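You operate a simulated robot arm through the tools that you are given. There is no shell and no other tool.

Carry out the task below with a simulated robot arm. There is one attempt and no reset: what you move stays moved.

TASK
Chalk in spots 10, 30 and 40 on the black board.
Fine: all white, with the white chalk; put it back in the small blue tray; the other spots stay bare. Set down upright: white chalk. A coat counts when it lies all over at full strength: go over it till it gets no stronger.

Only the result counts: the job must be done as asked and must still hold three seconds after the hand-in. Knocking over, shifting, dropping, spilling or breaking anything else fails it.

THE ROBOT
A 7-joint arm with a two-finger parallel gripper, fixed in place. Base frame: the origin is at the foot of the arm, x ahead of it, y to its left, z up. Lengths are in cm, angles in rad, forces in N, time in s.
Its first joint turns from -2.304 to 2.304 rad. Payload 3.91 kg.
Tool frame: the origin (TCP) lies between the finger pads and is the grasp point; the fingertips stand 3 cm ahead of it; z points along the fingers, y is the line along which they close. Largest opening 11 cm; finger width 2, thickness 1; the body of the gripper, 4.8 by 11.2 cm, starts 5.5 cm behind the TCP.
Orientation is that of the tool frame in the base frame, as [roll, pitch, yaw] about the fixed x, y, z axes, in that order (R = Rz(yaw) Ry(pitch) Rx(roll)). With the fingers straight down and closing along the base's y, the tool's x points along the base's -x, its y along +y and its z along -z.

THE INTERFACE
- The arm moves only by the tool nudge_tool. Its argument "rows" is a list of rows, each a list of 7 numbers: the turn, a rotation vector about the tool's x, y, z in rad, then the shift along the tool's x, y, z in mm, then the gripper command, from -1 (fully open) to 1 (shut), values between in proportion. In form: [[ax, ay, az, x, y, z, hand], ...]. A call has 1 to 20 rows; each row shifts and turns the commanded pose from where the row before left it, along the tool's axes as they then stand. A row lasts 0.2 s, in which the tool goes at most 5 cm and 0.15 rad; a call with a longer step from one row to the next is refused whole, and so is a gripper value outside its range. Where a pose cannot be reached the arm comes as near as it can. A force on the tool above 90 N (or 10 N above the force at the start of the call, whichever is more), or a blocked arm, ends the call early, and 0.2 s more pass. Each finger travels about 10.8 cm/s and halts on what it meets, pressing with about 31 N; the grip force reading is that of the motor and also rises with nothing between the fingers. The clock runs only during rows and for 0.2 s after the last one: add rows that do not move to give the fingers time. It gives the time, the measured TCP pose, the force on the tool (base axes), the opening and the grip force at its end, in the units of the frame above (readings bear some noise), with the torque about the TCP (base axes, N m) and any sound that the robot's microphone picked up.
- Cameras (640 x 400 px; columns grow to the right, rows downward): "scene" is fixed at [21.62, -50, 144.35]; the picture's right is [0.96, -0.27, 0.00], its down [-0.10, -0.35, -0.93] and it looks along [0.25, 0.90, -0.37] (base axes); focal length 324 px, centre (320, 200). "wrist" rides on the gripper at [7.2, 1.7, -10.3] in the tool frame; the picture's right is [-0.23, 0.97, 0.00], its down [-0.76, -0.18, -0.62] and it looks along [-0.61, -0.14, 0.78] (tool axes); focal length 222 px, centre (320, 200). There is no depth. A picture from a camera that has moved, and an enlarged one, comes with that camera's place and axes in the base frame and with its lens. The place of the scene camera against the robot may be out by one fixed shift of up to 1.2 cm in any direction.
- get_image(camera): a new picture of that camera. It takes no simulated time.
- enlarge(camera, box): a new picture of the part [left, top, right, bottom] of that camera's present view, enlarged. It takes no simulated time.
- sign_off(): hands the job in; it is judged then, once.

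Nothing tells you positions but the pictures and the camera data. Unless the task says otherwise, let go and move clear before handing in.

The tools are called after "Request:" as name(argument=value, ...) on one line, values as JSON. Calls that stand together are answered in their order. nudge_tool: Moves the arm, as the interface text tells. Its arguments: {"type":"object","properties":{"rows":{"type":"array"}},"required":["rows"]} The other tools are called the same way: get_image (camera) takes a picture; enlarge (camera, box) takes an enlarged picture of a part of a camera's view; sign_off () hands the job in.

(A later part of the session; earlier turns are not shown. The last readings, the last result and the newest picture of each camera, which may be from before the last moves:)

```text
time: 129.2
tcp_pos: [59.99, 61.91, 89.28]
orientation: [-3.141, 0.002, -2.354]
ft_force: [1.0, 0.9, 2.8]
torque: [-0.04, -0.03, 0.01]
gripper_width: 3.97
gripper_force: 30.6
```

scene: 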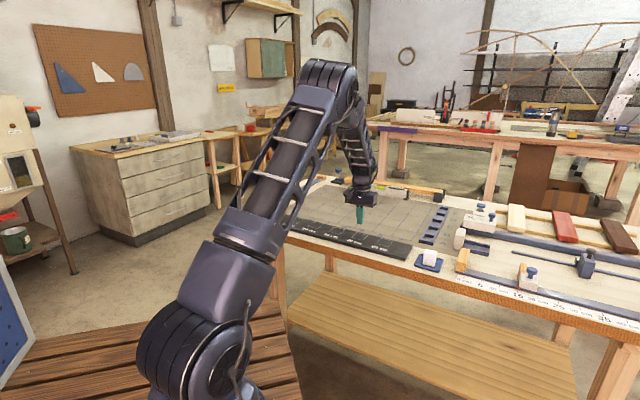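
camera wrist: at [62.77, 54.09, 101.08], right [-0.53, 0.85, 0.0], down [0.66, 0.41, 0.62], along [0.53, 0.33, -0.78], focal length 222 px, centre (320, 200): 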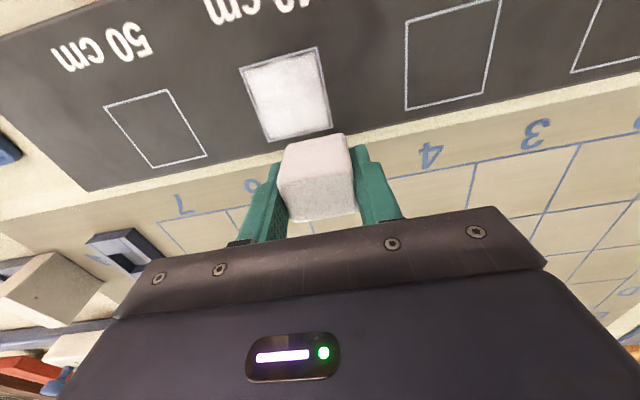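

Request:
nudge_tool(rows=[[0, 0, 0, 0, 3, 0.4, 1], [0, 0, 0, 0, 3, 0, 1], [0, 0, 0, 0, 3, 0, 1], [0, 0, 0, -3.75, 0, 0, 1], [0, 0, 0, -3.75, 0, 0, 1], [0, 0, 0, -3.75, 0, 0, 1], [0, 0, 0, -3.75, 0, 0, 1]])

Request:
nudge_tool(rows=[[0, 0, 0, 0, -4, 0, 1], [0, 0, 0, 4, 0, 0, 1], [0, 0, 0, 0, 4, 0, 1], [0, 0, 0, -4, 0, 0, 1], [0, 0, 0, 0, -4, 0, 1], [0, 0, 0, 4, 0, 0, 1], [0, 0, 0, 0, 4, 0, 1], [0, 0, 0, -4, 0, 0, 1], [0, 0, 0, 0, -4, 0, 1], [0, 0, 0, 0, -4, 0, 1], [0, 0, 0, 0, -4, 0, 1], [0, 0, 0, 0, -4, 0, 1], [0, 0, 0, 0, -4, 0, 1], [0, 0, 0, 0, -4, 0, 1]])

```text
time: 130.8
tcp_pos: [60.49, 63.63, 89.2]
orientation: [-3.141, 0.003, -2.355]
ft_force: [-8.2, -4.7, 19.7]
torque: [-0.17, 0.23, 0.02]
gripper_width: 3.96
gripper_force: 31.2
```

```text
time: 133.8
tcp_pos: [62.24, 62.1, 89.19]
orientation: [-3.141, 0.001, -2.355]
ft_force: [-5.9, 6.3, 21.5]
torque: [0.11, 0.17, -0.02]
gripper_width: 3.94
gripper_force: 31.2
```

Request:
nudge_tool(rows=[[0, 0, 0, 4, 0, -0.2, 1], [0, 0, 0, 0, 4, 0, 1], [0, 0, 0, -4, 0, 0, 1], [0, 0, 0, 0, -4, 0, 1], [0, 0, 0, 4, 0, 0, 1], [0, 0, 0, 0, 4, 0, 1], [0, 0, 0, -4, 0, 0, 1], [0, 0, 0, 0, -4, 0, 1], [0, 0, 0, 4, 0, 0, 1], [0, 0, 0, 3.5, 0, 0, 1], [0, 0, 0, 0, 4, 0, 1], [0, 0, 0, 0, 4, 0, 1], [0, 0, 0, 0, 4, 0, 1], [0, 0, 0, 0, 4, 0, 1], [0, 0, 0, 0, 4, 0, 1], [0, 0, 0, 0, 4, 0, 1]])

Request:
nudge_tool(rows=[[0, 0, 0, 4, 0, 0, 1], [0, 0, 0, 3.5, 0, 0, 1], [0, 0, 0, 0, -4, 0, 1], [0, 0, 0, 0, -4, 0, 1], [0, 0, 0, 0, -4, 0, 1], [0, 0, 0, 0, -4, 0, 1], [0, 0, 0, 0, -4, 0, 1], [0, 0, 0, 0, -4, 0, 1], [0, 0, 0, 4, 0, 0, 1], [0, 0, 0, 3.5, 0, 0, 1]])

```text
time: 137.2
tcp_pos: [59.89, 63.16, 89.26]
orientation: [3.14, 0.001, -2.356]
ft_force: [-0.7, 0.4, -0.8]
torque: [-0.02, -0.01, 0.0]
gripper_width: 3.94
gripper_force: 31.2
```

```text
time: 139.4
tcp_pos: [60.69, 60.34, 89.14]
orientation: [3.141, 0.001, -2.355]
ft_force: [2.4, 0.6, 4.8]
torque: [0.12, -0.13, 0.02]
gripper_width: 3.95
gripper_force: 30.6
```

Contact is weak on this side. I'll press 0.5 mm more and repeat these lines.

Request:
nudge_tool(rows=[[0, 0, 0, 0, 4, 0.4, 1], [0, 0, 0, 0, 4, 0, 1], [0, 0, 0, 0, 4, 0, 1], [0, 0, 0, 0, 4, 0, 1], [0, 0, 0, 0, 4, 0.1, 1], [0, 0, 0, 0, 4, 0, 1]])

Request:
nudge_tool(rows=[[0, 0, 0, 4, 0, 0.1, 1], [0, 0, 0, 3.5, 0, 0, 1], [0, 0, 0, -4, 0, 0, 1], [0, 0, 0, 0, -4, 0, 1], [0, 0, 0, 4, 0, 0, 1], [0, 0, 0, 0, 4, 0, 1], [0, 0, 0, -4, 0, 0, 1], [0, 0, 0, 0, -4, 0, 1], [0, 0, 0, 4, 0, 0, 1], [0, 0, 0, 0, 4, 0, 1]])

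```text
time: 140.8
tcp_pos: [58.84, 62.08, 89.19]
orientation: [-3.141, 0.0, -2.352]
ft_force: [1.4, -3.5, 7.6]
torque: [-0.02, -0.1, -0.04]
gripper_width: 3.94
gripper_force: 31.4
```

```text
time: 143.0
tcp_pos: [58.39, 61.58, 89.15]
orientation: [-3.142, 0.001, -2.355]
ft_force: [0.3, 0.0, 2.3]
torque: [-0.02, -0.02, -0.06]
gripper_width: 3.93
gripper_force: 31.0
```

Request:
nudge_tool(rows=[[0, 0, 0, -4, 0, 0.5, 1], [0, 0, 0, 0, -4, 0, 1], [0, 0, 0, 4, 0, 0, 1], [0, 0, 0, 0, 4, 0, 1], [0, 0, 0, -4, 0, 0, 1], [0, 0, 0, 0, -4, 0, 1], [0, 0, 0, 4, 0, 0, 1], [0, 0, 0, 0, 4, 0, 1]])

Request:
nudge_tool(rows=[[0, 0, 0, 0, -4, 0, 1], [0, 0, 0, 0, -4, 0, 1], [0, 0, 0, 0, -4, 0, 1], [0, 0, 0, 0, -4, 0, 1], [0, 0, 0, 0, -4, 0, 1], [0, 0, 0, 0, -4, 0, 1], [0, 0, 0, -4, 0, 0, 1], [0, 0, 0, 0, 4, 0, 1], [0, 0, 0, 4, 0, 0, 1], [0, 0, 0, 0, -4, 0, 1], [0, 0, 0, -4, 0, 0, 1], [0, 0, 0, 0, 4, 0, 1], [0, 0, 0, 4, 0, 0, 1], [0, 0, 0, 0, -4, 0, 1]])

```text
time: 144.8
tcp_pos: [58.45, 61.44, 89.16]
orientation: [3.141, 0.002, -2.356]
ft_force: [9.0, -7.1, 26.8]
torque: [-0.2, -0.15, 0.01]
gripper_width: 3.94
gripper_force: 30.4
```

```text
time: 147.8
tcp_pos: [60.05, 59.85, 89.1]
orientation: [-3.141, 0.0, -2.354]
ft_force: [-2.4, 2.2, 7.0]
torque: [0.12, 0.01, 0.07]
gripper_width: 3.95
gripper_force: 31.0
```

Request:
nudge_tool(rows=[[0, 0, 0, -3.75, 0, 0.2, 1], [0, 0, 0, -3.75, 0, 0, 1], [0, 0, 0, -3.75, 0, 0, 1], [0, 0, 0, -3.75, 0, 0, 1], [0, 0, 0, -3.75, 0, 0, 1], [0, 0, 0, -3.75, 0, 0, 1], [0, 0, 0, -3.75, 0, 0, 1], [0, 0, 0, -3.75, 0, 0, 1], [0, 0, 0, 0, 4, 0, 1], [0, 0, 0, 0, 4, 0, 1], [0, 0, 0, 0, 4, 0, 1], [0, 0, 0, 0, 4, 0, 1], [0, 0, 0, 0, 4, 0, 1], [0, 0, 0, 0, 4, 0, 1]])

Request:
nudge_tool(rows=[[0, 0, 0, 0, 0, -1, 1], [0, 0, 0, 0, 0, -2, 1], [0, 0, 0, -4, 0, -4, 1], [0, 0, 0, -6, 0, -5, 1], [0, 0, 0, -6, 0, -5, 1], [0, 0, 0, -4, 0, -3.5, 1], [0, 0, 0, 0, 0, 0, 1]])

Request:
enlarge(camera="wrist", box=[225, 35, 345, 150])

Request:
enlarge(camera="scene", box=[330, 215, 382, 245])

```text
time: 150.8
tcp_pos: [60.46, 63.7, 89.14]
orientation: [3.141, 0.001, -2.358]
ft_force: [6.3, -5.6, 17.5]
torque: [-0.18, -0.16, 0.05]
gripper_width: 3.95
gripper_force: 31.4
```

```text
time: 152.4
tcp_pos: [62.09, 65.17, 91.11]
orientation: [-3.141, -0.001, -2.354]
ft_force: [0.4, 0.4, -0.5]
torque: [0.01, -0.02, 0.02]
gripper_width: 3.96
gripper_force: 30.4
```

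```text
3.48 times, centred on (285, 92) of wrist
camera zoom: at [55.69, 61.15, 101.37], right [-0.53, 0.85, 0.0], down [0.66, 0.41, 0.62], along [0.53, 0.33, -0.78], focal length 773 px, centre (442, 574)
```

zoom: 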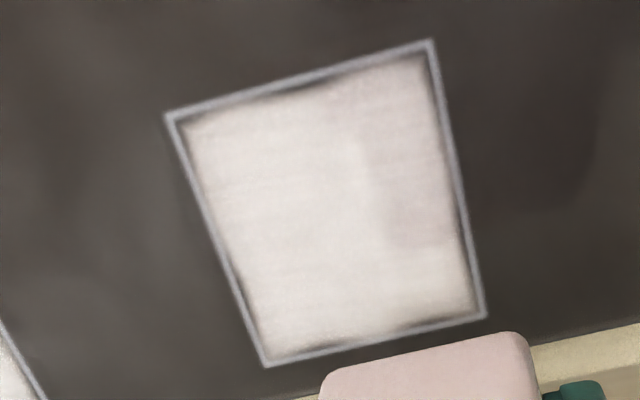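

```text
12.31 times, centred on (356, 230) of scene
camera zoom: at [21.62, -50.0, 144.35], right [0.96, -0.27, 0.0], down [-0.1, -0.35, -0.93], along [0.25, 0.9, -0.37], focal length 3992 px, centre (-123, -169)
```

zoom: 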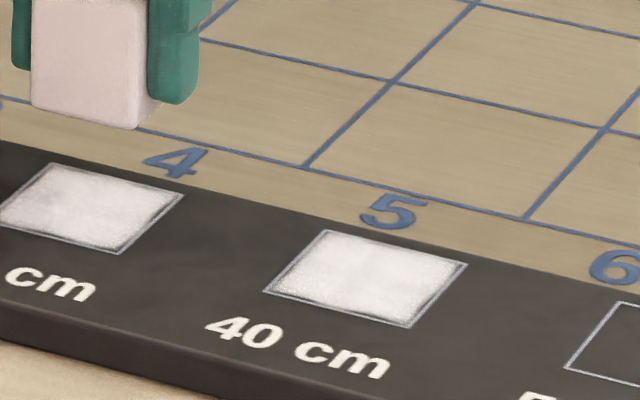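

Spot 30 looks nearly the same as spot 40. I'll make one more full pass and compare.

Request:
nudge_tool(rows=[[0, 0, 0, 4, 0, 3, 1], [0, 0, 0, 6, 0, 5, 1], [0, 0, 0, 6, 0, 5, 1], [0, 0, 0, 4, 0, 4, 1], [0, 0, 0, 0, 0, 2, 1], [0, 0, 0, 0, 0, 1, 1], [0, 0, 0, 0, 0, 0.4, 1], [0, 0, 0, 0, 0, 0, 1]])

```text
time: 154.2
tcp_pos: [60.42, 63.78, 89.17]
orientation: [-3.141, 0.0, -2.356]
ft_force: [-0.7, 0.2, 0.2]
torque: [0.01, 0.01, 0.0]
gripper_width: 3.93
gripper_force: 30.5
```

Request:
nudge_tool(rows=[[0, 0, 0, 0, -4, 0.6, 1], [0, 0, 0, 4, 0, 0, 1], [0, 0, 0, 0, 4, 0, 1], [0, 0, 0, -4, 0, 0, 1], [0, 0, 0, 0, -4, 0, 1], [0, 0, 0, 0, -4, 0, 1], [0, 0, 0, 0, -4, 0, 1], [0, 0, 0, 0, -4, 0, 1], [0, 0, 0, 0, -4, 0, 1], [0, 0, 0, 0, -4, 0, 1]])

Request:
nudge_tool(rows=[[0, 0, 0, 4, 0, 0, 1], [0, 0, 0, 0, 4, 0, 1], [0, 0, 0, -4, 0, 0, 1], [0, 0, 0, 0, -4, 0, 1], [0, 0, 0, 4, 0, 0, 1], [0, 0, 0, 3.5, 0, 0, 1], [0, 0, 0, 0, 4, 0.1, 1], [0, 0, 0, 0, 4, 0, 1], [0, 0, 0, 0, 4, 0, 1], [0, 0, 0, 0, 4, 0.1, 1], [0, 0, 0, 0, 4, 0, 1], [0, 0, 0, 0, 4, 0, 1]])

```text
time: 156.4
tcp_pos: [62.21, 62.02, 89.09]
orientation: [-3.14, 0.002, -2.355]
ft_force: [-4.9, 6.4, 16.6]
torque: [0.17, 0.13, -0.01]
gripper_width: 3.95
gripper_force: 30.7
```

```text
time: 159.0
tcp_pos: [60.0, 63.16, 89.1]
orientation: [-3.142, 0.002, -2.355]
ft_force: [7.2, -4.9, 21.1]
torque: [-0.1, -0.25, -0.01]
gripper_width: 3.95
gripper_force: 31.0
```

Request:
nudge_tool(rows=[[0, 0, 0, 4, 0, 0, 1], [0, 0, 0, 3.5, 0, 0, 1], [0, 0, 0, 0, -4, 0, 1], [0, 0, 0, 0, -4, 0, 1], [0, 0, 0, 0, -4, 0, 1], [0, 0, 0, 0, -4, 0, 1], [0, 0, 0, 0, -4, 0, 1], [0, 0, 0, 0, -4, 0, 1], [0, 0, 0, 4, 0, 0, 1], [0, 0, 0, 3.5, 0, 0, 1]])

Request:
nudge_tool(rows=[[0, 0, 0, 0, 4, 0, 1], [0, 0, 0, 0, 4, 0, 1], [0, 0, 0, 0, 4, 0, 1], [0, 0, 0, 0, 4, 0.1, 1], [0, 0, 0, 0, 4, 0, 1], [0, 0, 0, 0, 4, 0, 1], [0, 0, 0, 4, 0, 0, 1], [0, 0, 0, 3.5, 0, 0, 1]])

```text
time: 161.2
tcp_pos: [60.71, 60.43, 89.0]
orientation: [-3.141, 0.003, -2.356]
ft_force: [6.5, 4.6, 16.4]
torque: [0.15, -0.26, 0.02]
gripper_width: 3.97
gripper_force: 31.0
```

```text
time: 163.0
tcp_pos: [58.36, 61.72, 89.0]
orientation: [3.139, 0.0, -2.353]
ft_force: [3.5, 6.8, 16.2]
torque: [0.19, -0.14, 0.02]
gripper_width: 3.96
gripper_force: 31.0
```

Request:
nudge_tool(rows=[[0, 0, 0, 0, -4, 0, 1], [0, 0, 0, -4, 0, 0, 1], [0, 0, 0, 0, 4, 0, 1], [0, 0, 0, 4, 0, 0, 1], [0, 0, 0, 0, -4, 0, 1], [0, 0, 0, 0, -4, 0, 1], [0, 0, 0, 0, -4, 0, 1], [0, 0, 0, 0, -4, 0, 1], [0, 0, 0, 0, -4, 0, 1], [0, 0, 0, 0, -4, 0, 1], [0, 0, 0, -4, 0, 0, 1], [0, 0, 0, 0, 4, 0, 1], [0, 0, 0, 4, 0, 0, 1], [0, 0, 0, 0, -4, 0, 1]])

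Request:
nudge_tool(rows=[[0, 0, 0, 0, 4, 0.2, 1], [0, 0, 0, 0, 4, 0, 1], [0, 0, 0, 0, 4, 0, 1], [0, 0, 0, 0, 4, 0, 1], [0, 0, 0, 0, 4, 0, 1], [0, 0, 0, 0, 4, 0, 1], [0, 0, 0, -3.75, 0, 0, 1], [0, 0, 0, -3.75, 0, 0, 1], [0, 0, 0, -3.75, 0, 0, 1], [0, 0, 0, -3.75, 0, 0, 1], [0, 0, 0, -3.75, 0, 0, 1], [0, 0, 0, -3.75, 0, 0, 1], [0, 0, 0, -3.75, 0, 0, 1], [0, 0, 0, -3.75, 0, 0, 1]])

Request:
nudge_tool(rows=[[0, 0, 0, 0, 0, -1, 1], [0, 0, 0, 0, 0, -2, 1], [0, 0, 0, -4, 0, -4, 1], [0, 0, 0, -6, 0, -5, 1], [0, 0, 0, -6, 0, -5, 1], [0, 0, 0, -4, 0, -3.5, 1], [0, 0, 0, 0, 0, 0, 1]])

Request:
enlarge(camera="wrist", box=[225, 35, 345, 150])

Request:
enlarge(camera="scene", box=[330, 215, 382, 245])

```text
time: 166.0
tcp_pos: [59.96, 60.12, 89.04]
orientation: [3.139, 0.003, -2.354]
ft_force: [-4.0, 3.0, 12.0]
torque: [0.04, 0.02, 0.01]
gripper_width: 3.95
gripper_force: 30.9
```

```text
time: 169.0
tcp_pos: [60.53, 63.76, 89.08]
orientation: [3.141, 0.002, -2.354]
ft_force: [-3.1, -3.0, 12.7]
torque: [-0.15, 0.09, -0.01]
gripper_width: 3.95
gripper_force: 31.5
```

```text
time: 170.6
tcp_pos: [61.96, 65.13, 91.0]
orientation: [3.141, -0.001, -2.356]
ft_force: [-0.8, -0.2, -1.5]
torque: [-0.01, -0.03, 0.01]
gripper_width: 3.93
gripper_force: 30.7
```

```text
3.48 times, centred on (285, 92) of wrist
camera zoom: at [55.67, 61.18, 101.25], right [-0.53, 0.85, 0.0], down [0.66, 0.41, 0.62], along [0.53, 0.33, -0.78], focal length 773 px, centre (442, 574)
```

zoom: 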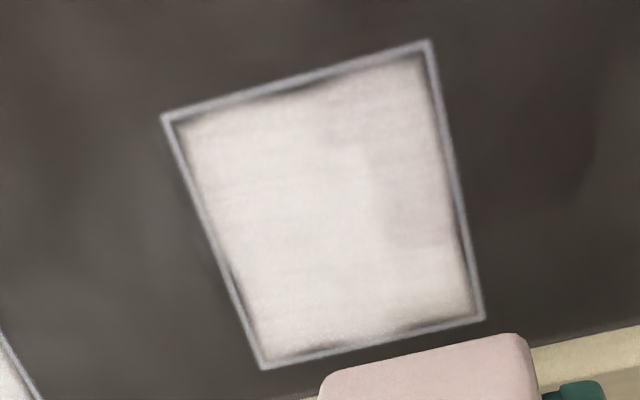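

```text
12.31 times, centred on (356, 230) of scene
camera zoom: at [21.62, -50.0, 144.35], right [0.96, -0.27, 0.0], down [-0.1, -0.35, -0.93], along [0.25, 0.9, -0.37], focal length 3992 px, centre (-123, -169)
```

zoom: 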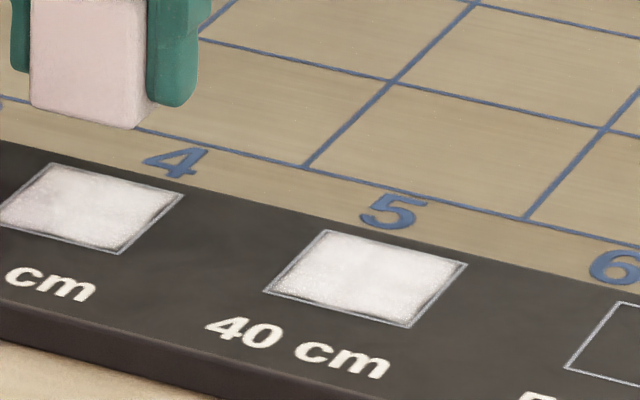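

Spot 30 no longer changes either. I'll lift a bit more and carry the chalk over spot 20 to spot 10, without touching down on the way.

Request:
nudge_tool(rows=[[0, 0, 0, 1, 3, -2, 1], [0, 0, 0, 2, 6, -3, 1], [0, 0, 0, 2, 9, -3, 1], [0, 0, 0, 2, 12, -2, 1], [0, 0, 0, 2, 12, 0, 1], [0, 0, 0, 2, 12, 0, 1], [0, 0, 0, 2, 12, 0, 1], [0, 0, 0, 2, 12, 0, 1], [0, 0, 0, 2, 12, 0, 1], [0, 0, 0, 2, 12, 0, 1], [0, 0, 0, 2, 12, 0, 1], [0, 0, 0, 2, 12, 0, 1], [0, 0, 0, 2, 12, 0, 1], [0, 0, 0, 2, 12, 0, 1], [0, 0, 0, 2, 12, 0, 1], [0, 0, 0, 3, 11, 0, 1], [0, 0, 0, 3, 8, 0, 1], [0, 0, 0, 0, 5, 0, 1], [0, 0, 0, 0, 1.4, 0, 1], [0, 0, 0, 0, 0, 0, 1]])

Request:
enlarge(camera="wrist", box=[240, 60, 440, 220])

Request:
enlarge(camera="scene", box=[265, 195, 345, 245])

Request:
get_image(camera="scene")

```text
time: 174.8
tcp_pos: [46.19, 75.79, 91.97]
orientation: [3.14, 0.001, -2.355]
ft_force: [-0.5, 0.0, -0.9]
torque: [-0.01, 0.03, 0.01]
gripper_width: 3.96
gripper_force: 30.8
```

```text
2.50 times, centred on (340, 140) of wrist
camera zoom: at [39.93, 71.87, 102.29], right [-0.53, 0.85, 0.0], down [0.66, 0.41, 0.62], along [0.53, 0.33, -0.78], focal length 555 px, centre (270, 350)
```

zoom: 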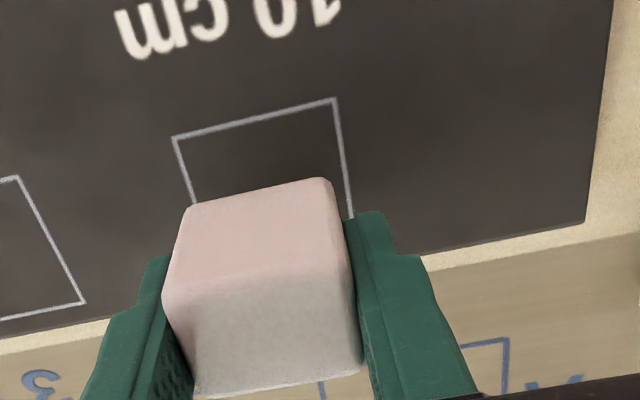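

```text
8.00 times, centred on (305, 220) of scene
camera zoom: at [21.62, -50.0, 144.35], right [0.96, -0.27, 0.0], down [-0.1, -0.35, -0.93], along [0.25, 0.9, -0.37], focal length 2595 px, centre (440, 40)
```

zoom: 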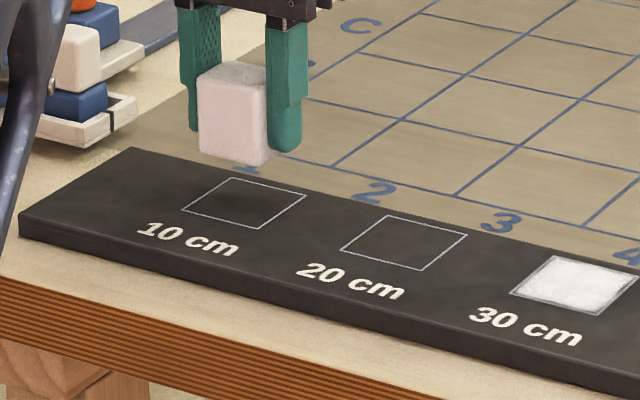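

```text
taken
```

scene: 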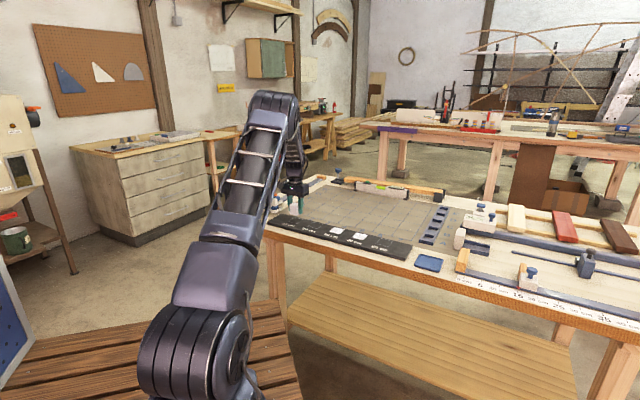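

Request:
get_image(camera="wrist")

Request:
enlarge(camera="scene", box=[235, 170, 325, 240])

```text
taken
camera wrist: at [39.93, 71.87, 102.29], right [-0.53, 0.85, 0.0], down [0.66, 0.41, 0.62], along [0.53, 0.33, -0.78], focal length 222 px, centre (320, 200)
```

wrist: 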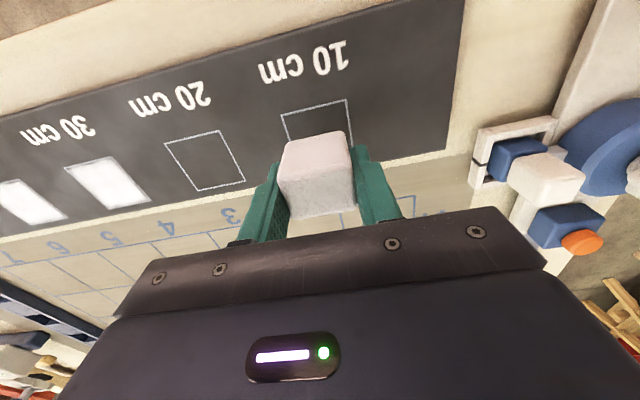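

```text
5.71 times, centred on (280, 205) of scene
camera zoom: at [21.62, -50.0, 144.35], right [0.96, -0.27, 0.0], down [-0.1, -0.35, -0.93], along [0.25, 0.9, -0.37], focal length 1853 px, centre (549, 171)
```

zoom: 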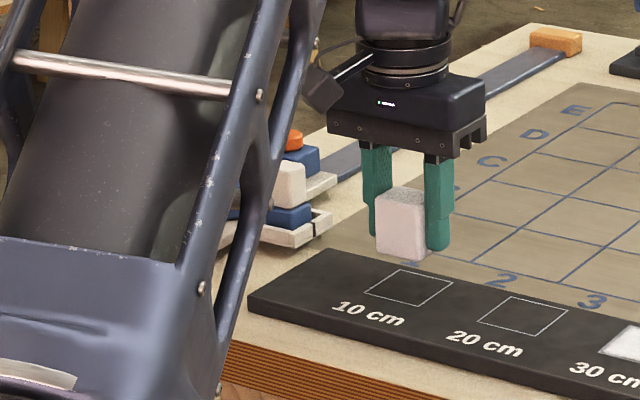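

The chalk is centred over spot 10 within 1 mm, and the gauge at the board's end is about 11 cm away. I'll lower it gently.

Request:
nudge_tool(rows=[[0, 0, 0, 1, 0, 3, 1], [0, 0, 0, 0, 0, 5, 1], [0, 0, 0, 0, 0, 6, 1], [0, 0, 0, 0, 0, 6, 1], [0, 0, 0, 0, 0, 4, 1], [0, 0, 0, 0, 0, 3, 1], [0, 0, 0, 0, 0, 1.5, 1], [0, 0, 0, 0, 0, 0.7, 1], [0, 0, 0, 0, 0, 0, 1]])

Request:
nudge_tool(rows=[[0, 0, 0, 0, 0, 0.6, 1], [0, 0, 0, 0, 0, 0, 1]])

Request:
nudge_tool(rows=[[0, 0, 0, 0, 0, 0.5, 1], [0, 0, 0, 0, 0, 0, 1]])

```text
time: 176.8
tcp_pos: [46.25, 75.82, 89.26]
orientation: [-3.141, -0.001, -2.355]
ft_force: [0.9, -0.5, -0.9]
torque: [-0.04, 0.0, 0.01]
gripper_width: 3.95
gripper_force: 31.0
```

```text
time: 177.4
tcp_pos: [46.27, 75.72, 89.07]
orientation: [-3.141, -0.001, -2.354]
ft_force: [-0.5, -0.1, -1.2]
torque: [0.0, -0.01, -0.01]
gripper_width: 3.96
gripper_force: 30.6
```

```text
time: 178.0
tcp_pos: [46.12, 75.91, 88.95]
orientation: [3.142, 0.0, -2.355]
ft_force: [-0.7, -0.8, 0.0]
torque: [-0.02, 0.01, -0.01]
gripper_width: 3.95
gripper_force: 30.8
```

Request:
nudge_tool(rows=[[0, 0, 0, 0, 0, 0.5, 1], [0, 0, 0, 0, 0, 0, 1]])

Request:
enlarge(camera="scene", box=[270, 200, 320, 235])

```text
time: 178.6
tcp_pos: [46.14, 75.77, 89.03]
orientation: [-3.139, 0.0, -2.355]
ft_force: [1.2, 1.4, 8.1]
torque: [0.04, -0.09, 0.01]
gripper_width: 3.92
gripper_force: 31.4
```

```text
11.43 times, centred on (295, 218) of scene
camera zoom: at [21.62, -50.0, 144.35], right [0.96, -0.27, 0.0], down [-0.1, -0.35, -0.93], along [0.25, 0.9, -0.37], focal length 3707 px, centre (606, 0)
```

zoom: 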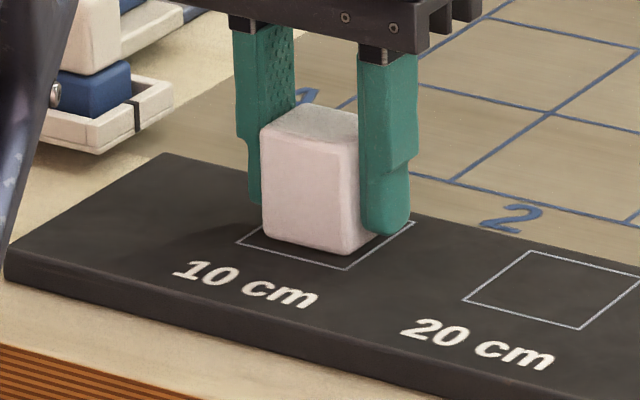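

Request:
nudge_tool(rows=[[0, 0, 0, 0, 4, 0.1, 1], [0, 0, 0, 0, 4, 0, 1], [0, 0, 0, 0, 4, 0, 1], [0, 0, 0, -3.75, 0, 0, 1], [0, 0, 0, -3.75, 0, 0, 1], [0, 0, 0, -3.75, 0, 0, 1], [0, 0, 0, -3.75, 0, 0, 1]])

Request:
nudge_tool(rows=[[0, 0, 0, 0, -4, 0, 1], [0, 0, 0, 0, -4, 0, 1], [0, 0, 0, 0, -4, 0, 1], [0, 0, 0, 0, -4, 0, 1], [0, 0, 0, 0, -4, 0, 1], [0, 0, 0, 0, -4, 0, 1], [0, 0, 0, 4, 0, 0, 1], [0, 0, 0, 3.5, 0, 0, 1]])

Request:
nudge_tool(rows=[[0, 0, 0, 0, 4, 0, 1], [0, 0, 0, 0, 4, 0, 1], [0, 0, 0, 0, 4, 0, 1], [0, 0, 0, 0, 4, 0, 1], [0, 0, 0, 0, 4, 0, 1], [0, 0, 0, 0, 4, 0, 1], [0, 0, 0, 4, 0, 0, 1], [0, 0, 0, 3.5, 0, 0, 1]])

```text
time: 180.2
tcp_pos: [46.39, 77.73, 89.07]
orientation: [-3.141, 0.0, -2.355]
ft_force: [-4.6, -4.6, 12.9]
torque: [-0.07, 0.14, 0.02]
gripper_width: 3.93
gripper_force: 30.9
```

```text
time: 182.0
tcp_pos: [47.6, 75.54, 89.02]
orientation: [-3.14, 0.0, -2.357]
ft_force: [4.8, 1.4, 10.1]
torque: [0.08, -0.14, -0.04]
gripper_width: 3.93
gripper_force: 30.6
```

```text
time: 183.8
tcp_pos: [45.25, 76.88, 89.03]
orientation: [3.14, 0.002, -2.356]
ft_force: [2.2, 3.3, 9.5]
torque: [0.12, -0.1, 0.02]
gripper_width: 3.98
gripper_force: 30.8
```

The force holds at about 10 N. I'll continue with the lower lines.

Request:
nudge_tool(rows=[[0, 0, 0, 0, -4, 0.1, 1], [0, 0, 0, 0, -4, 0, 1], [0, 0, 0, 0, -4, 0, 1], [0, 0, 0, 0, -4, 0, 1], [0, 0, 0, 0, -4, 0, 1], [0, 0, 0, 0, -4, 0, 1], [0, 0, 0, 4, 0, 0, 1], [0, 0, 0, 3.5, 0, 0, 1]])

Request:
nudge_tool(rows=[[0, 0, 0, 0, 4, 0, 1], [0, 0, 0, 0, 4, 0, 1], [0, 0, 0, 0, 4, 0, 1], [0, 0, 0, 0, 4, 0, 1], [0, 0, 0, 0, 4, 0, 1], [0, 0, 0, 0, 4, 0, 1], [0, 0, 0, 4, 0, 0, 1], [0, 0, 0, 3.5, 0, 0, 1]])

Request:
nudge_tool(rows=[[0, 0, 0, 0, -4, 0, 1], [0, 0, 0, -4, 0, 0, 1], [0, 0, 0, 0, 4, 0, 1], [0, 0, 0, 4, 0, 0, 1], [0, 0, 0, 0, -4, 0, 1], [0, 0, 0, 0, -4, 0, 1], [0, 0, 0, 0, -4, 0, 1], [0, 0, 0, 0, -4, 0, 1], [0, 0, 0, 0, -4, 0, 1], [0, 0, 0, 0, -4, 0, 1], [0, 0, 0, -4, 0, 0, 1], [0, 0, 0, 0, 4, 0, 1], [0, 0, 0, 4, 0, 0, 1], [0, 0, 0, 0, -4, 0, 1]])

```text
time: 185.6
tcp_pos: [46.61, 74.51, 89.06]
orientation: [3.141, 0.001, -2.356]
ft_force: [7.4, 3.4, 19.9]
torque: [0.06, -0.18, 0.03]
gripper_width: 3.95
gripper_force: 31.2
```

```text
time: 187.4
tcp_pos: [44.2, 75.63, 89.0]
orientation: [3.138, 0.003, -2.354]
ft_force: [3.4, 5.1, 16.0]
torque: [0.19, -0.09, 0.01]
gripper_width: 3.94
gripper_force: 30.9
```

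```text
time: 190.4
tcp_pos: [45.84, 73.78, 88.96]
orientation: [3.141, -0.001, -2.353]
ft_force: [-3.9, 2.6, 8.3]
torque: [0.09, 0.03, 0.02]
gripper_width: 3.97
gripper_force: 31.4
```

Request:
nudge_tool(rows=[[0, 0, 0, -3.75, 0, 0.2, 1], [0, 0, 0, -3.75, 0, 0, 1], [0, 0, 0, -3.75, 0, 0, 1], [0, 0, 0, -3.75, 0, 0, 1], [0, 0, 0, -3.75, 0, 0.1, 1], [0, 0, 0, -3.75, 0, 0, 1], [0, 0, 0, -3.75, 0, 0, 1], [0, 0, 0, -3.75, 0, 0, 1]])

Request:
nudge_tool(rows=[[0, 0, 0, 4, 0, 0.1, 1], [0, 0, 0, 0, 4, 0, 1], [0, 0, 0, -4, 0, 0, 1], [0, 0, 0, 0, -4, 0, 1], [0, 0, 0, 4, 0, 0, 1], [0, 0, 0, 0, 4, 0, 1], [0, 0, 0, -4, 0, 0, 1], [0, 0, 0, 0, 4, 0, 1], [0, 0, 0, 0, 4, 0, 1], [0, 0, 0, 0, 4, 0, 1], [0, 0, 0, 0, 4, 0, 1], [0, 0, 0, 0, 4, 0, 1]])

```text
time: 192.2
tcp_pos: [48.01, 76.15, 88.91]
orientation: [-3.14, 0.001, -2.356]
ft_force: [-4.4, -4.7, 13.7]
torque: [-0.16, 0.11, -0.02]
gripper_width: 3.94
gripper_force: 31.5
```

```text
time: 194.8
tcp_pos: [46.55, 77.59, 88.99]
orientation: [-3.141, 0.0, -2.356]
ft_force: [7.0, -5.3, 21.5]
torque: [-0.15, -0.18, -0.03]
gripper_width: 3.98
gripper_force: 31.1
```

Request:
nudge_tool(rows=[[0, 0, 0, 4, 0, 0, 1], [0, 0, 0, 0, -4, 0, 1], [0, 0, 0, -4, 0, 0, 1], [0, 0, 0, 0, 4, 0, 1], [0, 0, 0, 4, 0, 0, 1], [0, 0, 0, 0, -4, 0, 1], [0, 0, 0, -4, 0, 0, 1], [0, 0, 0, 0, 4, 0, 1], [0, 0, 0, 4, 0, 0, 1], [0, 0, 0, 3.5, 0, 0, 1], [0, 0, 0, 0, -4, 0, 1], [0, 0, 0, 0, -4, 0, 1], [0, 0, 0, 0, -4, 0, 1], [0, 0, 0, 0, -4, 0, 1], [0, 0, 0, 0, -4, 0, 1], [0, 0, 0, 0, -4, 0, 1]])

Request:
nudge_tool(rows=[[0, 0, 0, 4, 0, 0, 1], [0, 0, 0, 3.5, 0, 0, 1], [0, 0, 0, 0, 4, 0.1, 1], [0, 0, 0, 0, 4, 0, 1], [0, 0, 0, 0, 4, 0, 1], [0, 0, 0, 0, 4, 0, 1], [0, 0, 0, 0, 4, 0, 1], [0, 0, 0, 0, 4, 0, 1]])

Request:
nudge_tool(rows=[[0, 0, 0, 4, 0, 0, 1], [0, 0, 0, 3.5, 0, 0, 1], [0, 0, 0, 0, -4, 0, 1], [0, 0, 0, 0, -4, 0, 1], [0, 0, 0, 0, -4, 0, 1], [0, 0, 0, 0, -4, 0, 1], [0, 0, 0, 0, -4, 0, 1], [0, 0, 0, 0, -4, 0, 1]])

```text
time: 198.2
tcp_pos: [47.65, 75.62, 88.87]
orientation: [3.141, 0.0, -2.354]
ft_force: [-2.4, 1.9, 6.3]
torque: [0.07, 0.04, 0.04]
gripper_width: 3.92
gripper_force: 30.5
```

```text
time: 200.0
tcp_pos: [45.38, 76.58, 88.93]
orientation: [-3.141, 0.0, -2.354]
ft_force: [2.8, -2.4, 7.9]
torque: [-0.06, -0.07, 0.01]
gripper_width: 3.95
gripper_force: 30.9
```

```text
time: 201.8
tcp_pos: [46.42, 74.52, 89.04]
orientation: [3.141, 0.001, -2.355]
ft_force: [-2.1, 1.8, 7.4]
torque: [0.0, 0.02, -0.04]
gripper_width: 3.94
gripper_force: 30.9
```

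Request:
nudge_tool(rows=[[0, 0, 0, 4, 0, 0.3, 1], [0, 0, 0, 3.5, 0, 0, 1], [0, 0, 0, 0, 4, 0, 1], [0, 0, 0, -4, 0, 0, 1], [0, 0, 0, 0, -4, 0, 1], [0, 0, 0, 4, 0, 0, 1], [0, 0, 0, 0, 4, 0, 1], [0, 0, 0, 0, 4, 0, 1], [0, 0, 0, 0, 4, 0, 1], [0, 0, 0, 0, 4, 0, 1], [0, 0, 0, 0, 4, 0, 1], [0, 0, 0, 0, 4, 0, 1]])

Request:
nudge_tool(rows=[[0, 0, 0, -4, 0, 0.1, 1], [0, 0, 0, 0, -4, 0, 1], [0, 0, 0, 4, 0, 0, 1], [0, 0, 0, 0, 4, 0, 1], [0, 0, 0, -4, 0, 0, 1], [0, 0, 0, 0, -4, 0, 1], [0, 0, 0, 4, 0, 0, 1], [0, 0, 0, 0, 4, 0, 1], [0, 0, 0, -3.75, 0, 0, 1], [0, 0, 0, -3.75, 0, 0, 1], [0, 0, 0, -3.75, 0, 0, 1], [0, 0, 0, -3.75, 0, 0, 1], [0, 0, 0, -3.75, 0, 0, 1], [0, 0, 0, -3.75, 0, 0, 1], [0, 0, 0, -3.75, 0, 0, 1], [0, 0, 0, -3.75, 0, 0, 1]])

Request:
nudge_tool(rows=[[0, 0, 0, 0, 0, -1, 1], [0, 0, 0, 0, 0, -2, 1], [0, 0, 0, -4, 0, -4, 1], [0, 0, 0, -6, 0, -5, 1], [0, 0, 0, -6, 0, -5, 1], [0, 0, 0, -4, 0, -3.5, 1], [0, 0, 0, 0, 0, 0, 1]])

Request:
enlarge(camera="wrist", box=[225, 35, 345, 150])

Request:
enlarge(camera="scene", box=[275, 205, 345, 245])

```text
time: 204.4
tcp_pos: [44.21, 75.69, 88.88]
orientation: [-3.14, 0.003, -2.355]
ft_force: [2.1, -1.5, 6.8]
torque: [-0.06, -0.08, 0.0]
gripper_width: 3.95
gripper_force: 31.0
```

```text
time: 207.8
tcp_pos: [46.38, 77.76, 88.89]
orientation: [-3.141, -0.001, -2.355]
ft_force: [-4.8, -4.2, 14.7]
torque: [-0.13, 0.18, -0.02]
gripper_width: 3.93
gripper_force: 31.0
```

```text
time: 209.4
tcp_pos: [47.9, 79.29, 90.91]
orientation: [3.141, 0.0, -2.353]
ft_force: [0.1, -0.4, -1.2]
torque: [0.0, -0.03, -0.02]
gripper_width: 3.93
gripper_force: 31.3
```

```text
3.48 times, centred on (285, 92) of wrist
camera zoom: at [41.59, 75.3, 101.15], right [-0.53, 0.85, 0.0], down [0.66, 0.41, 0.62], along [0.53, 0.33, -0.78], focal length 773 px, centre (442, 574)
```

zoom: 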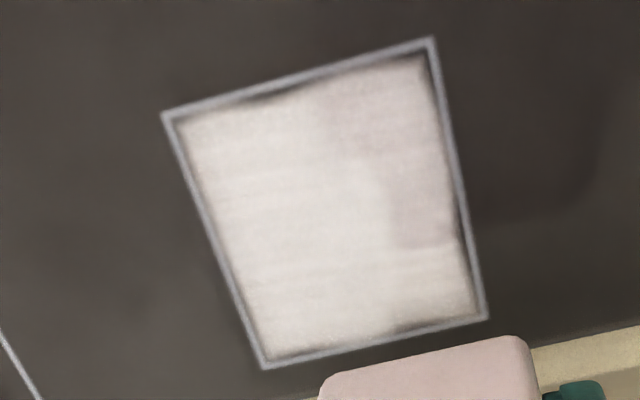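

```text
9.14 times, centred on (310, 225) of scene
camera zoom: at [21.62, -50.0, 144.35], right [0.96, -0.27, 0.0], down [-0.1, -0.35, -0.93], along [0.25, 0.9, -0.37], focal length 2965 px, centre (411, -29)
```

zoom: 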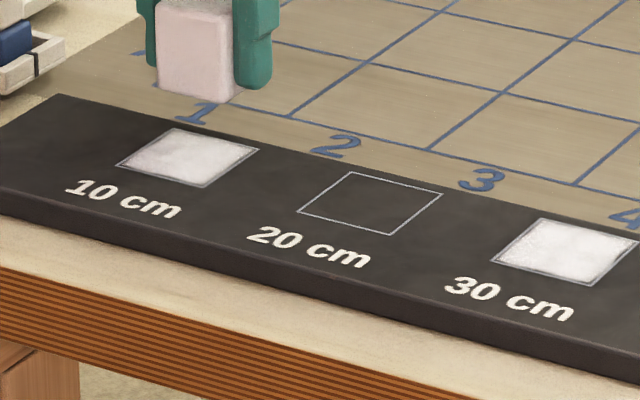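

Spot 10 looks well coated. As with the others, I'll go over it once more and compare.

Request:
nudge_tool(rows=[[0, 0, 0, 4, 0, 3, 1], [0, 0, 0, 6, 0, 5, 1], [0, 0, 0, 6, 0, 5, 1], [0, 0, 0, 4, 0, 4, 1], [0, 0, 0, 0, 0, 2, 1], [0, 0, 0, 0, 0, 1, 1], [0, 0, 0, 0, 0, 0.6, 1], [0, 0, 0, 0, 0, 0, 1]])

Request:
nudge_tool(rows=[[0, 0, 0, 0, 0, 0.4, 1], [0, 0, 0, 0, 0, 0, 1]])

```text
time: 211.2
tcp_pos: [46.56, 77.78, 88.81]
orientation: [-3.141, 0.002, -2.354]
ft_force: [-2.1, 0.3, 6.1]
torque: [-0.01, 0.01, 0.02]
gripper_width: 3.96
gripper_force: 31.1
```

```text
time: 211.8
tcp_pos: [46.48, 77.63, 88.9]
orientation: [-3.141, 0.002, -2.355]
ft_force: [-4.4, 3.0, 9.6]
torque: [0.04, 0.05, 0.01]
gripper_width: 3.92
gripper_force: 31.2
```

Request:
nudge_tool(rows=[[0, 0, 0, 0, -4, 0, 1], [0, 0, 0, 4, 0, 0, 1], [0, 0, 0, 0, 4, 0, 1], [0, 0, 0, -4, 0, 0, 1], [0, 0, 0, 0, -4, 0, 1], [0, 0, 0, 0, -4, 0, 1], [0, 0, 0, 0, -4, 0, 1], [0, 0, 0, 0, -4, 0, 1], [0, 0, 0, 0, -4, 0, 1], [0, 0, 0, 0, -4, 0, 1]])

Request:
nudge_tool(rows=[[0, 0, 0, 4, 0, 0, 1], [0, 0, 0, 0, 4, 0, 1], [0, 0, 0, -4, 0, 0, 1], [0, 0, 0, 0, -4, 0, 1], [0, 0, 0, 4, 0, 0, 1], [0, 0, 0, 3.5, 0, 0, 1], [0, 0, 0, 0, 4, 0.1, 1], [0, 0, 0, 0, 4, 0, 1], [0, 0, 0, 0, 4, 0, 1], [0, 0, 0, 0, 4, 0.1, 1], [0, 0, 0, 0, 4, 0, 1], [0, 0, 0, 0, 4, 0, 1]])

Request:
nudge_tool(rows=[[0, 0, 0, 4, 0, 0, 1], [0, 0, 0, 3.5, 0, 0, 1], [0, 0, 0, 0, -4, 0, 1], [0, 0, 0, 0, -4, 0, 1], [0, 0, 0, 0, -4, 0, 1], [0, 0, 0, 0, -4, 0, 1], [0, 0, 0, 0, -4, 0, 1], [0, 0, 0, 0, -4, 0, 1], [0, 0, 0, 4, 0, 0, 1], [0, 0, 0, 3.5, 0, 0, 1]])

```text
time: 214.0
tcp_pos: [48.1, 76.14, 88.81]
orientation: [3.14, 0.002, -2.357]
ft_force: [-2.8, 3.6, 12.8]
torque: [0.09, 0.08, -0.02]
gripper_width: 3.94
gripper_force: 31.1
```

```text
time: 216.6
tcp_pos: [45.84, 77.27, 88.96]
orientation: [3.142, 0.002, -2.358]
ft_force: [6.2, -4.4, 22.3]
torque: [-0.15, -0.11, 0.05]
gripper_width: 3.94
gripper_force: 31.0
```

```text
time: 218.8
tcp_pos: [46.65, 74.36, 88.89]
orientation: [3.142, 0.001, -2.357]
ft_force: [9.4, 3.5, 22.1]
torque: [0.09, -0.25, 0.0]
gripper_width: 3.96
gripper_force: 31.1
```

Request:
nudge_tool(rows=[[0, 0, 0, 0, 4, -0.1, 1], [0, 0, 0, 0, 4, 0, 1], [0, 0, 0, 0, 4, 0, 1], [0, 0, 0, 0, 4, 0, 1], [0, 0, 0, 0, 4, 0, 1], [0, 0, 0, 0, 4, 0, 1], [0, 0, 0, 4, 0, 0, 1], [0, 0, 0, 3.5, 0, 0, 1]])

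Request:
nudge_tool(rows=[[0, 0, 0, 0, -4, 0, 1], [0, 0, 0, -4, 0, 0, 1], [0, 0, 0, 0, 4, 0, 1], [0, 0, 0, 4, 0, 0, 1], [0, 0, 0, 0, -4, 0, 1], [0, 0, 0, 0, -4, 0, 1], [0, 0, 0, 0, -4, 0, 1], [0, 0, 0, 0, -4, 0, 1], [0, 0, 0, 0, -4, 0, 1], [0, 0, 0, 0, -4, 0, 1], [0, 0, 0, -4, 0, 0, 1], [0, 0, 0, 0, 4, 0, 1], [0, 0, 0, 4, 0, 0, 1], [0, 0, 0, 0, -4, 0, 1]])

Request:
nudge_tool(rows=[[0, 0, 0, 0, 4, 0.2, 1], [0, 0, 0, 0, 4, 0, 1], [0, 0, 0, 0, 4, 0, 1], [0, 0, 0, 0, 4, 0, 1], [0, 0, 0, 0, 4, 0, 1], [0, 0, 0, 0, 4, 0, 1], [0, 0, 0, -3.75, 0, 0, 1], [0, 0, 0, -3.75, 0, 0, 1], [0, 0, 0, -3.75, 0, 0, 1], [0, 0, 0, -3.75, 0, 0, 1], [0, 0, 0, -3.75, 0, 0, 1], [0, 0, 0, -3.75, 0, 0, 1], [0, 0, 0, -3.75, 0, 0, 1], [0, 0, 0, -3.75, 0, 0, 1]])

Request:
nudge_tool(rows=[[0, 0, 0, 0, 0, -1, 1], [0, 0, 0, 0, 0, -2, 1], [0, 0, 0, -4, 0, -4, 1], [0, 0, 0, -6, 0, -5, 1], [0, 0, 0, -6, 0, -5, 1], [0, 0, 0, -4, 0, -3.5, 1], [0, 0, 0, 0, 0, 0, 1]])

Request:
enlarge(camera="wrist", box=[225, 35, 345, 150])

Request:
enlarge(camera="scene", box=[275, 205, 345, 245])

```text
time: 220.6
tcp_pos: [44.22, 75.73, 88.88]
orientation: [3.14, 0.001, -2.353]
ft_force: [6.6, 7.6, 20.6]
torque: [0.14, -0.13, 0.03]
gripper_width: 3.97
gripper_force: 31.0
```

```text
time: 223.6
tcp_pos: [45.89, 73.94, 88.8]
orientation: [3.141, -0.001, -2.357]
ft_force: [-3.3, 0.2, 6.9]
torque: [0.07, 0.0, 0.02]
gripper_width: 3.94
gripper_force: 30.5
```

```text
time: 226.6
tcp_pos: [46.44, 77.69, 88.75]
orientation: [3.14, 0.0, -2.356]
ft_force: [-2.6, -2.3, 7.7]
torque: [-0.1, 0.03, 0.0]
gripper_width: 3.96
gripper_force: 31.1
```

```text
time: 228.2
tcp_pos: [47.94, 79.24, 90.9]
orientation: [3.141, 0.0, -2.354]
ft_force: [0.3, 0.0, -0.2]
torque: [0.04, 0.03, -0.01]
gripper_width: 3.94
gripper_force: 30.8
```

```text
3.48 times, centred on (285, 92) of wrist
camera zoom: at [41.56, 75.24, 101.05], right [-0.53, 0.85, 0.0], down [0.66, 0.41, 0.62], along [0.53, 0.33, -0.78], focal length 773 px, centre (442, 574)
```

zoom: 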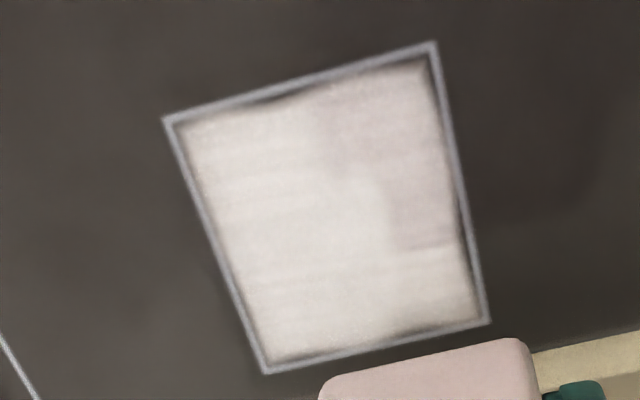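

```text
9.14 times, centred on (310, 225) of scene
camera zoom: at [21.62, -50.0, 144.35], right [0.96, -0.27, 0.0], down [-0.1, -0.35, -0.93], along [0.25, 0.9, -0.37], focal length 2965 px, centre (411, -29)
```

zoom: 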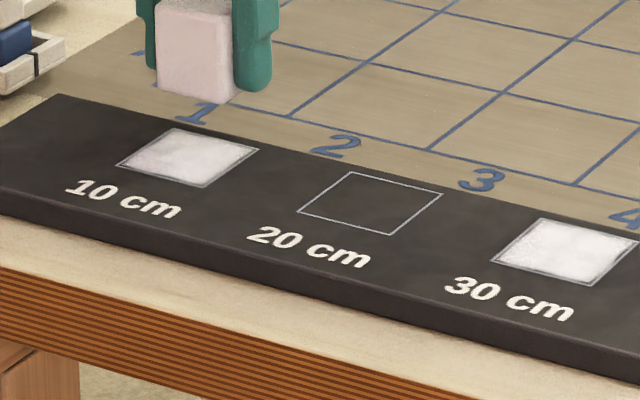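

Spot 10 seems settled. I'll move the arm aside to see all the spots without its shadow before returning the chalk.

Request:
nudge_tool(rows=[[0, 0, 0, 0, -3, -3, 1], [0, 0, 0, 0, -6, -3, 1], [0, 0, 0, 0, -9, -3, 1], [0, 0, 0, 0, -12, -3, 1], [0, 0, 0, 0, -14, -3, 1], [0, 0, 0, 0, -14, -2, 1], [0, 0, 0, 0, -14, 0, 1], [0, 0, 0, 0, -14, 0, 1], [0, 0, 0, 0, -14, 0, 1], [0, 0, 0, 0, -14, 0, 1], [0, 0, 0, 0, -14, 0, 1], [0, 0, 0, 0, -14, 0, 1], [0, 0, 0, 0, -14, 0, 1], [0, 0, 0, 0, -14, 0, 1], [0, 0, 0, 0, -10, 0, 1], [0, 0, 0, 0, -6, 0, 1], [0, 0, 0, 0, -3, 0, 1], [0, 0, 0, 0, 0, 0, 1]])

Request:
enlarge(camera="scene", box=[275, 205, 345, 245])

Request:
enlarge(camera="scene", box=[284, 212, 308, 228])

Request:
get_image(camera="wrist")

```text
time: 232.0
tcp_pos: [61.26, 65.77, 92.38]
orientation: [3.14, 0.0, -2.355]
ft_force: [-0.3, -0.2, -1.3]
torque: [0.02, 0.02, 0.01]
gripper_width: 3.95
gripper_force: 30.7
```

```text
9.14 times, centred on (310, 225) of scene
camera zoom: at [21.62, -50.0, 144.35], right [0.96, -0.27, 0.0], down [-0.1, -0.35, -0.93], along [0.25, 0.9, -0.37], focal length 2965 px, centre (411, -29)
```

zoom: 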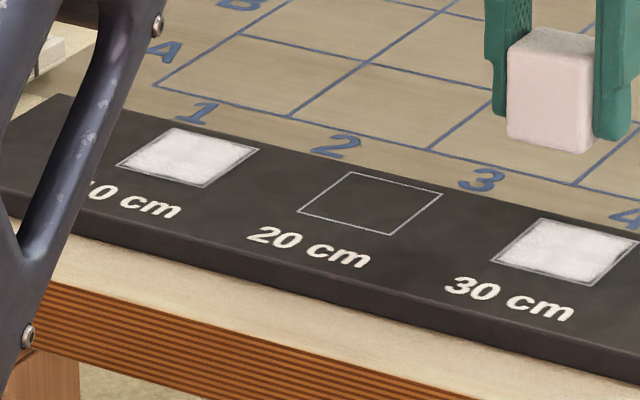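

```text
16.00 times, centred on (296, 220) of scene
camera zoom: at [21.62, -50.0, 144.35], right [0.96, -0.27, 0.0], down [-0.1, -0.35, -0.93], along [0.25, 0.9, -0.37], focal length 5190 px, centre (704, -120)
```

zoom: 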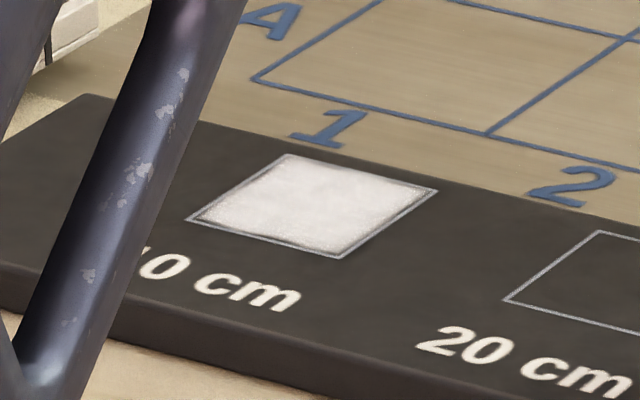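

```text
taken
camera wrist: at [55.0, 61.89, 102.74], right [-0.53, 0.85, 0.0], down [0.66, 0.41, 0.62], along [0.53, 0.33, -0.78], focal length 222 px, centre (320, 200)
```

wrist: 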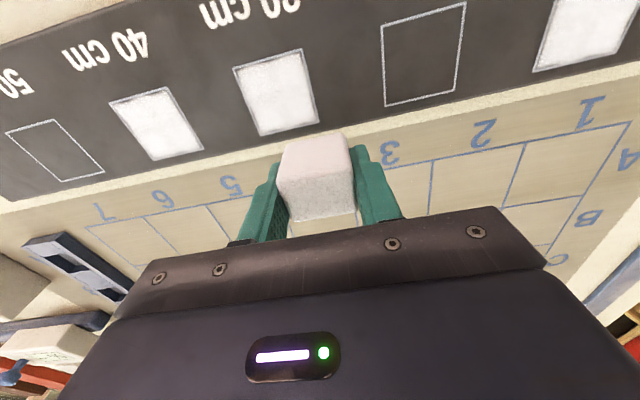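

Request:
enlarge(camera="wrist", box=[520, 0, 640, 85])

Request:
enlarge(camera="wrist", box=[100, 40, 330, 170])

Request:
enlarge(camera="scene", box=[320, 215, 390, 260])

```text
4.71 times, centred on (580, 42) of wrist
camera zoom: at [55.0, 61.89, 102.74], right [-0.53, 0.85, 0.0], down [0.66, 0.41, 0.62], along [0.53, 0.33, -0.78], focal length 1045 px, centre (-904, 941)
```

zoom: 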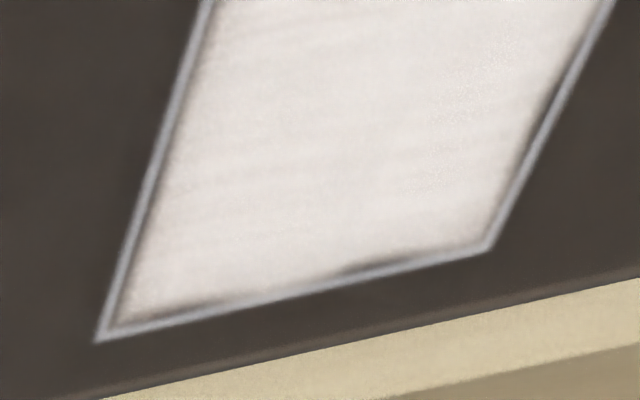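

```text
2.78 times, centred on (215, 105) of wrist
camera zoom: at [55.0, 61.89, 102.74], right [-0.53, 0.85, 0.0], down [0.66, 0.41, 0.62], along [0.53, 0.33, -0.78], focal length 618 px, centre (612, 464)
```

zoom: 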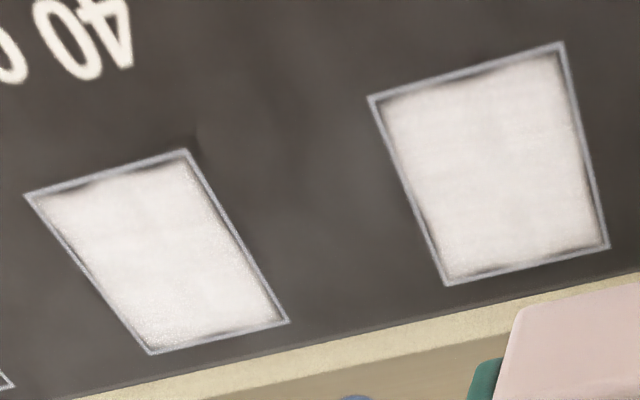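

```text
8.89 times, centred on (355, 238) of scene
camera zoom: at [21.62, -50.0, 144.35], right [0.96, -0.27, 0.0], down [-0.1, -0.35, -0.93], along [0.25, 0.9, -0.37], focal length 2883 px, centre (9, -133)
```

zoom: 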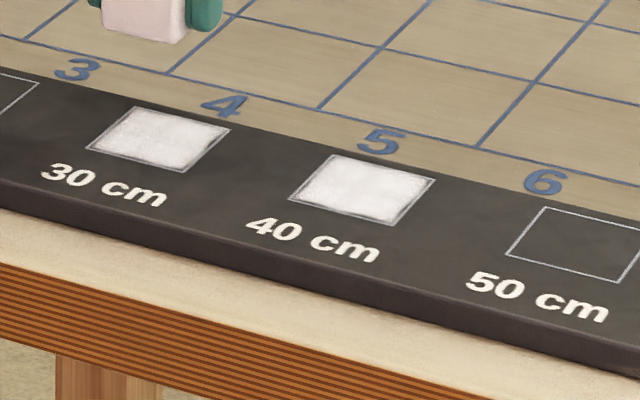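

Request:
enlarge(camera="scene", box=[327, 222, 351, 238])

Request:
enlarge(camera="scene", box=[349, 228, 373, 244])

```text
16.00 times, centred on (339, 230) of scene
camera zoom: at [21.62, -50.0, 144.35], right [0.96, -0.27, 0.0], down [-0.1, -0.35, -0.93], along [0.25, 0.9, -0.37], focal length 5190 px, centre (16, -280)
```

zoom: 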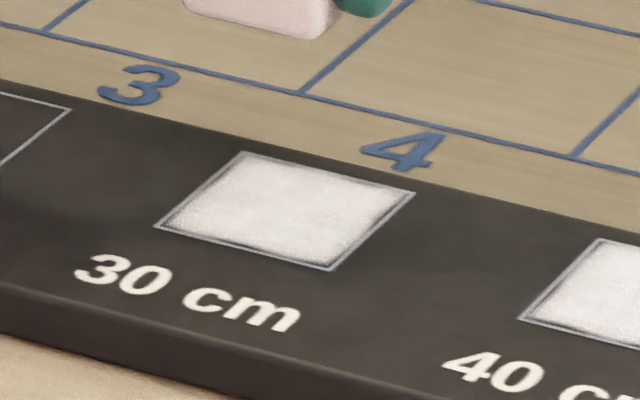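

```text
16.00 times, centred on (361, 236) of scene
camera zoom: at [21.62, -50.0, 144.35], right [0.96, -0.27, 0.0], down [-0.1, -0.35, -0.93], along [0.25, 0.9, -0.37], focal length 5190 px, centre (-336, -376)
```

zoom: 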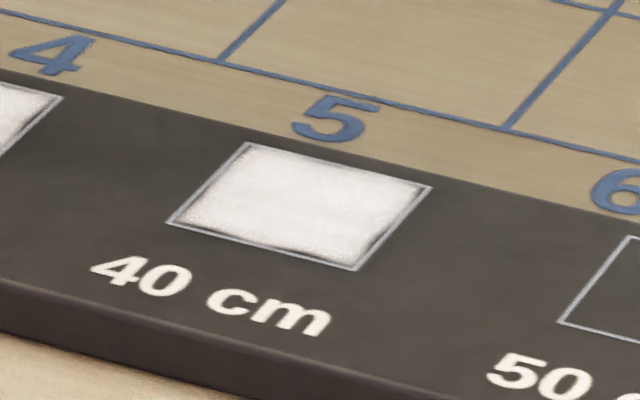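

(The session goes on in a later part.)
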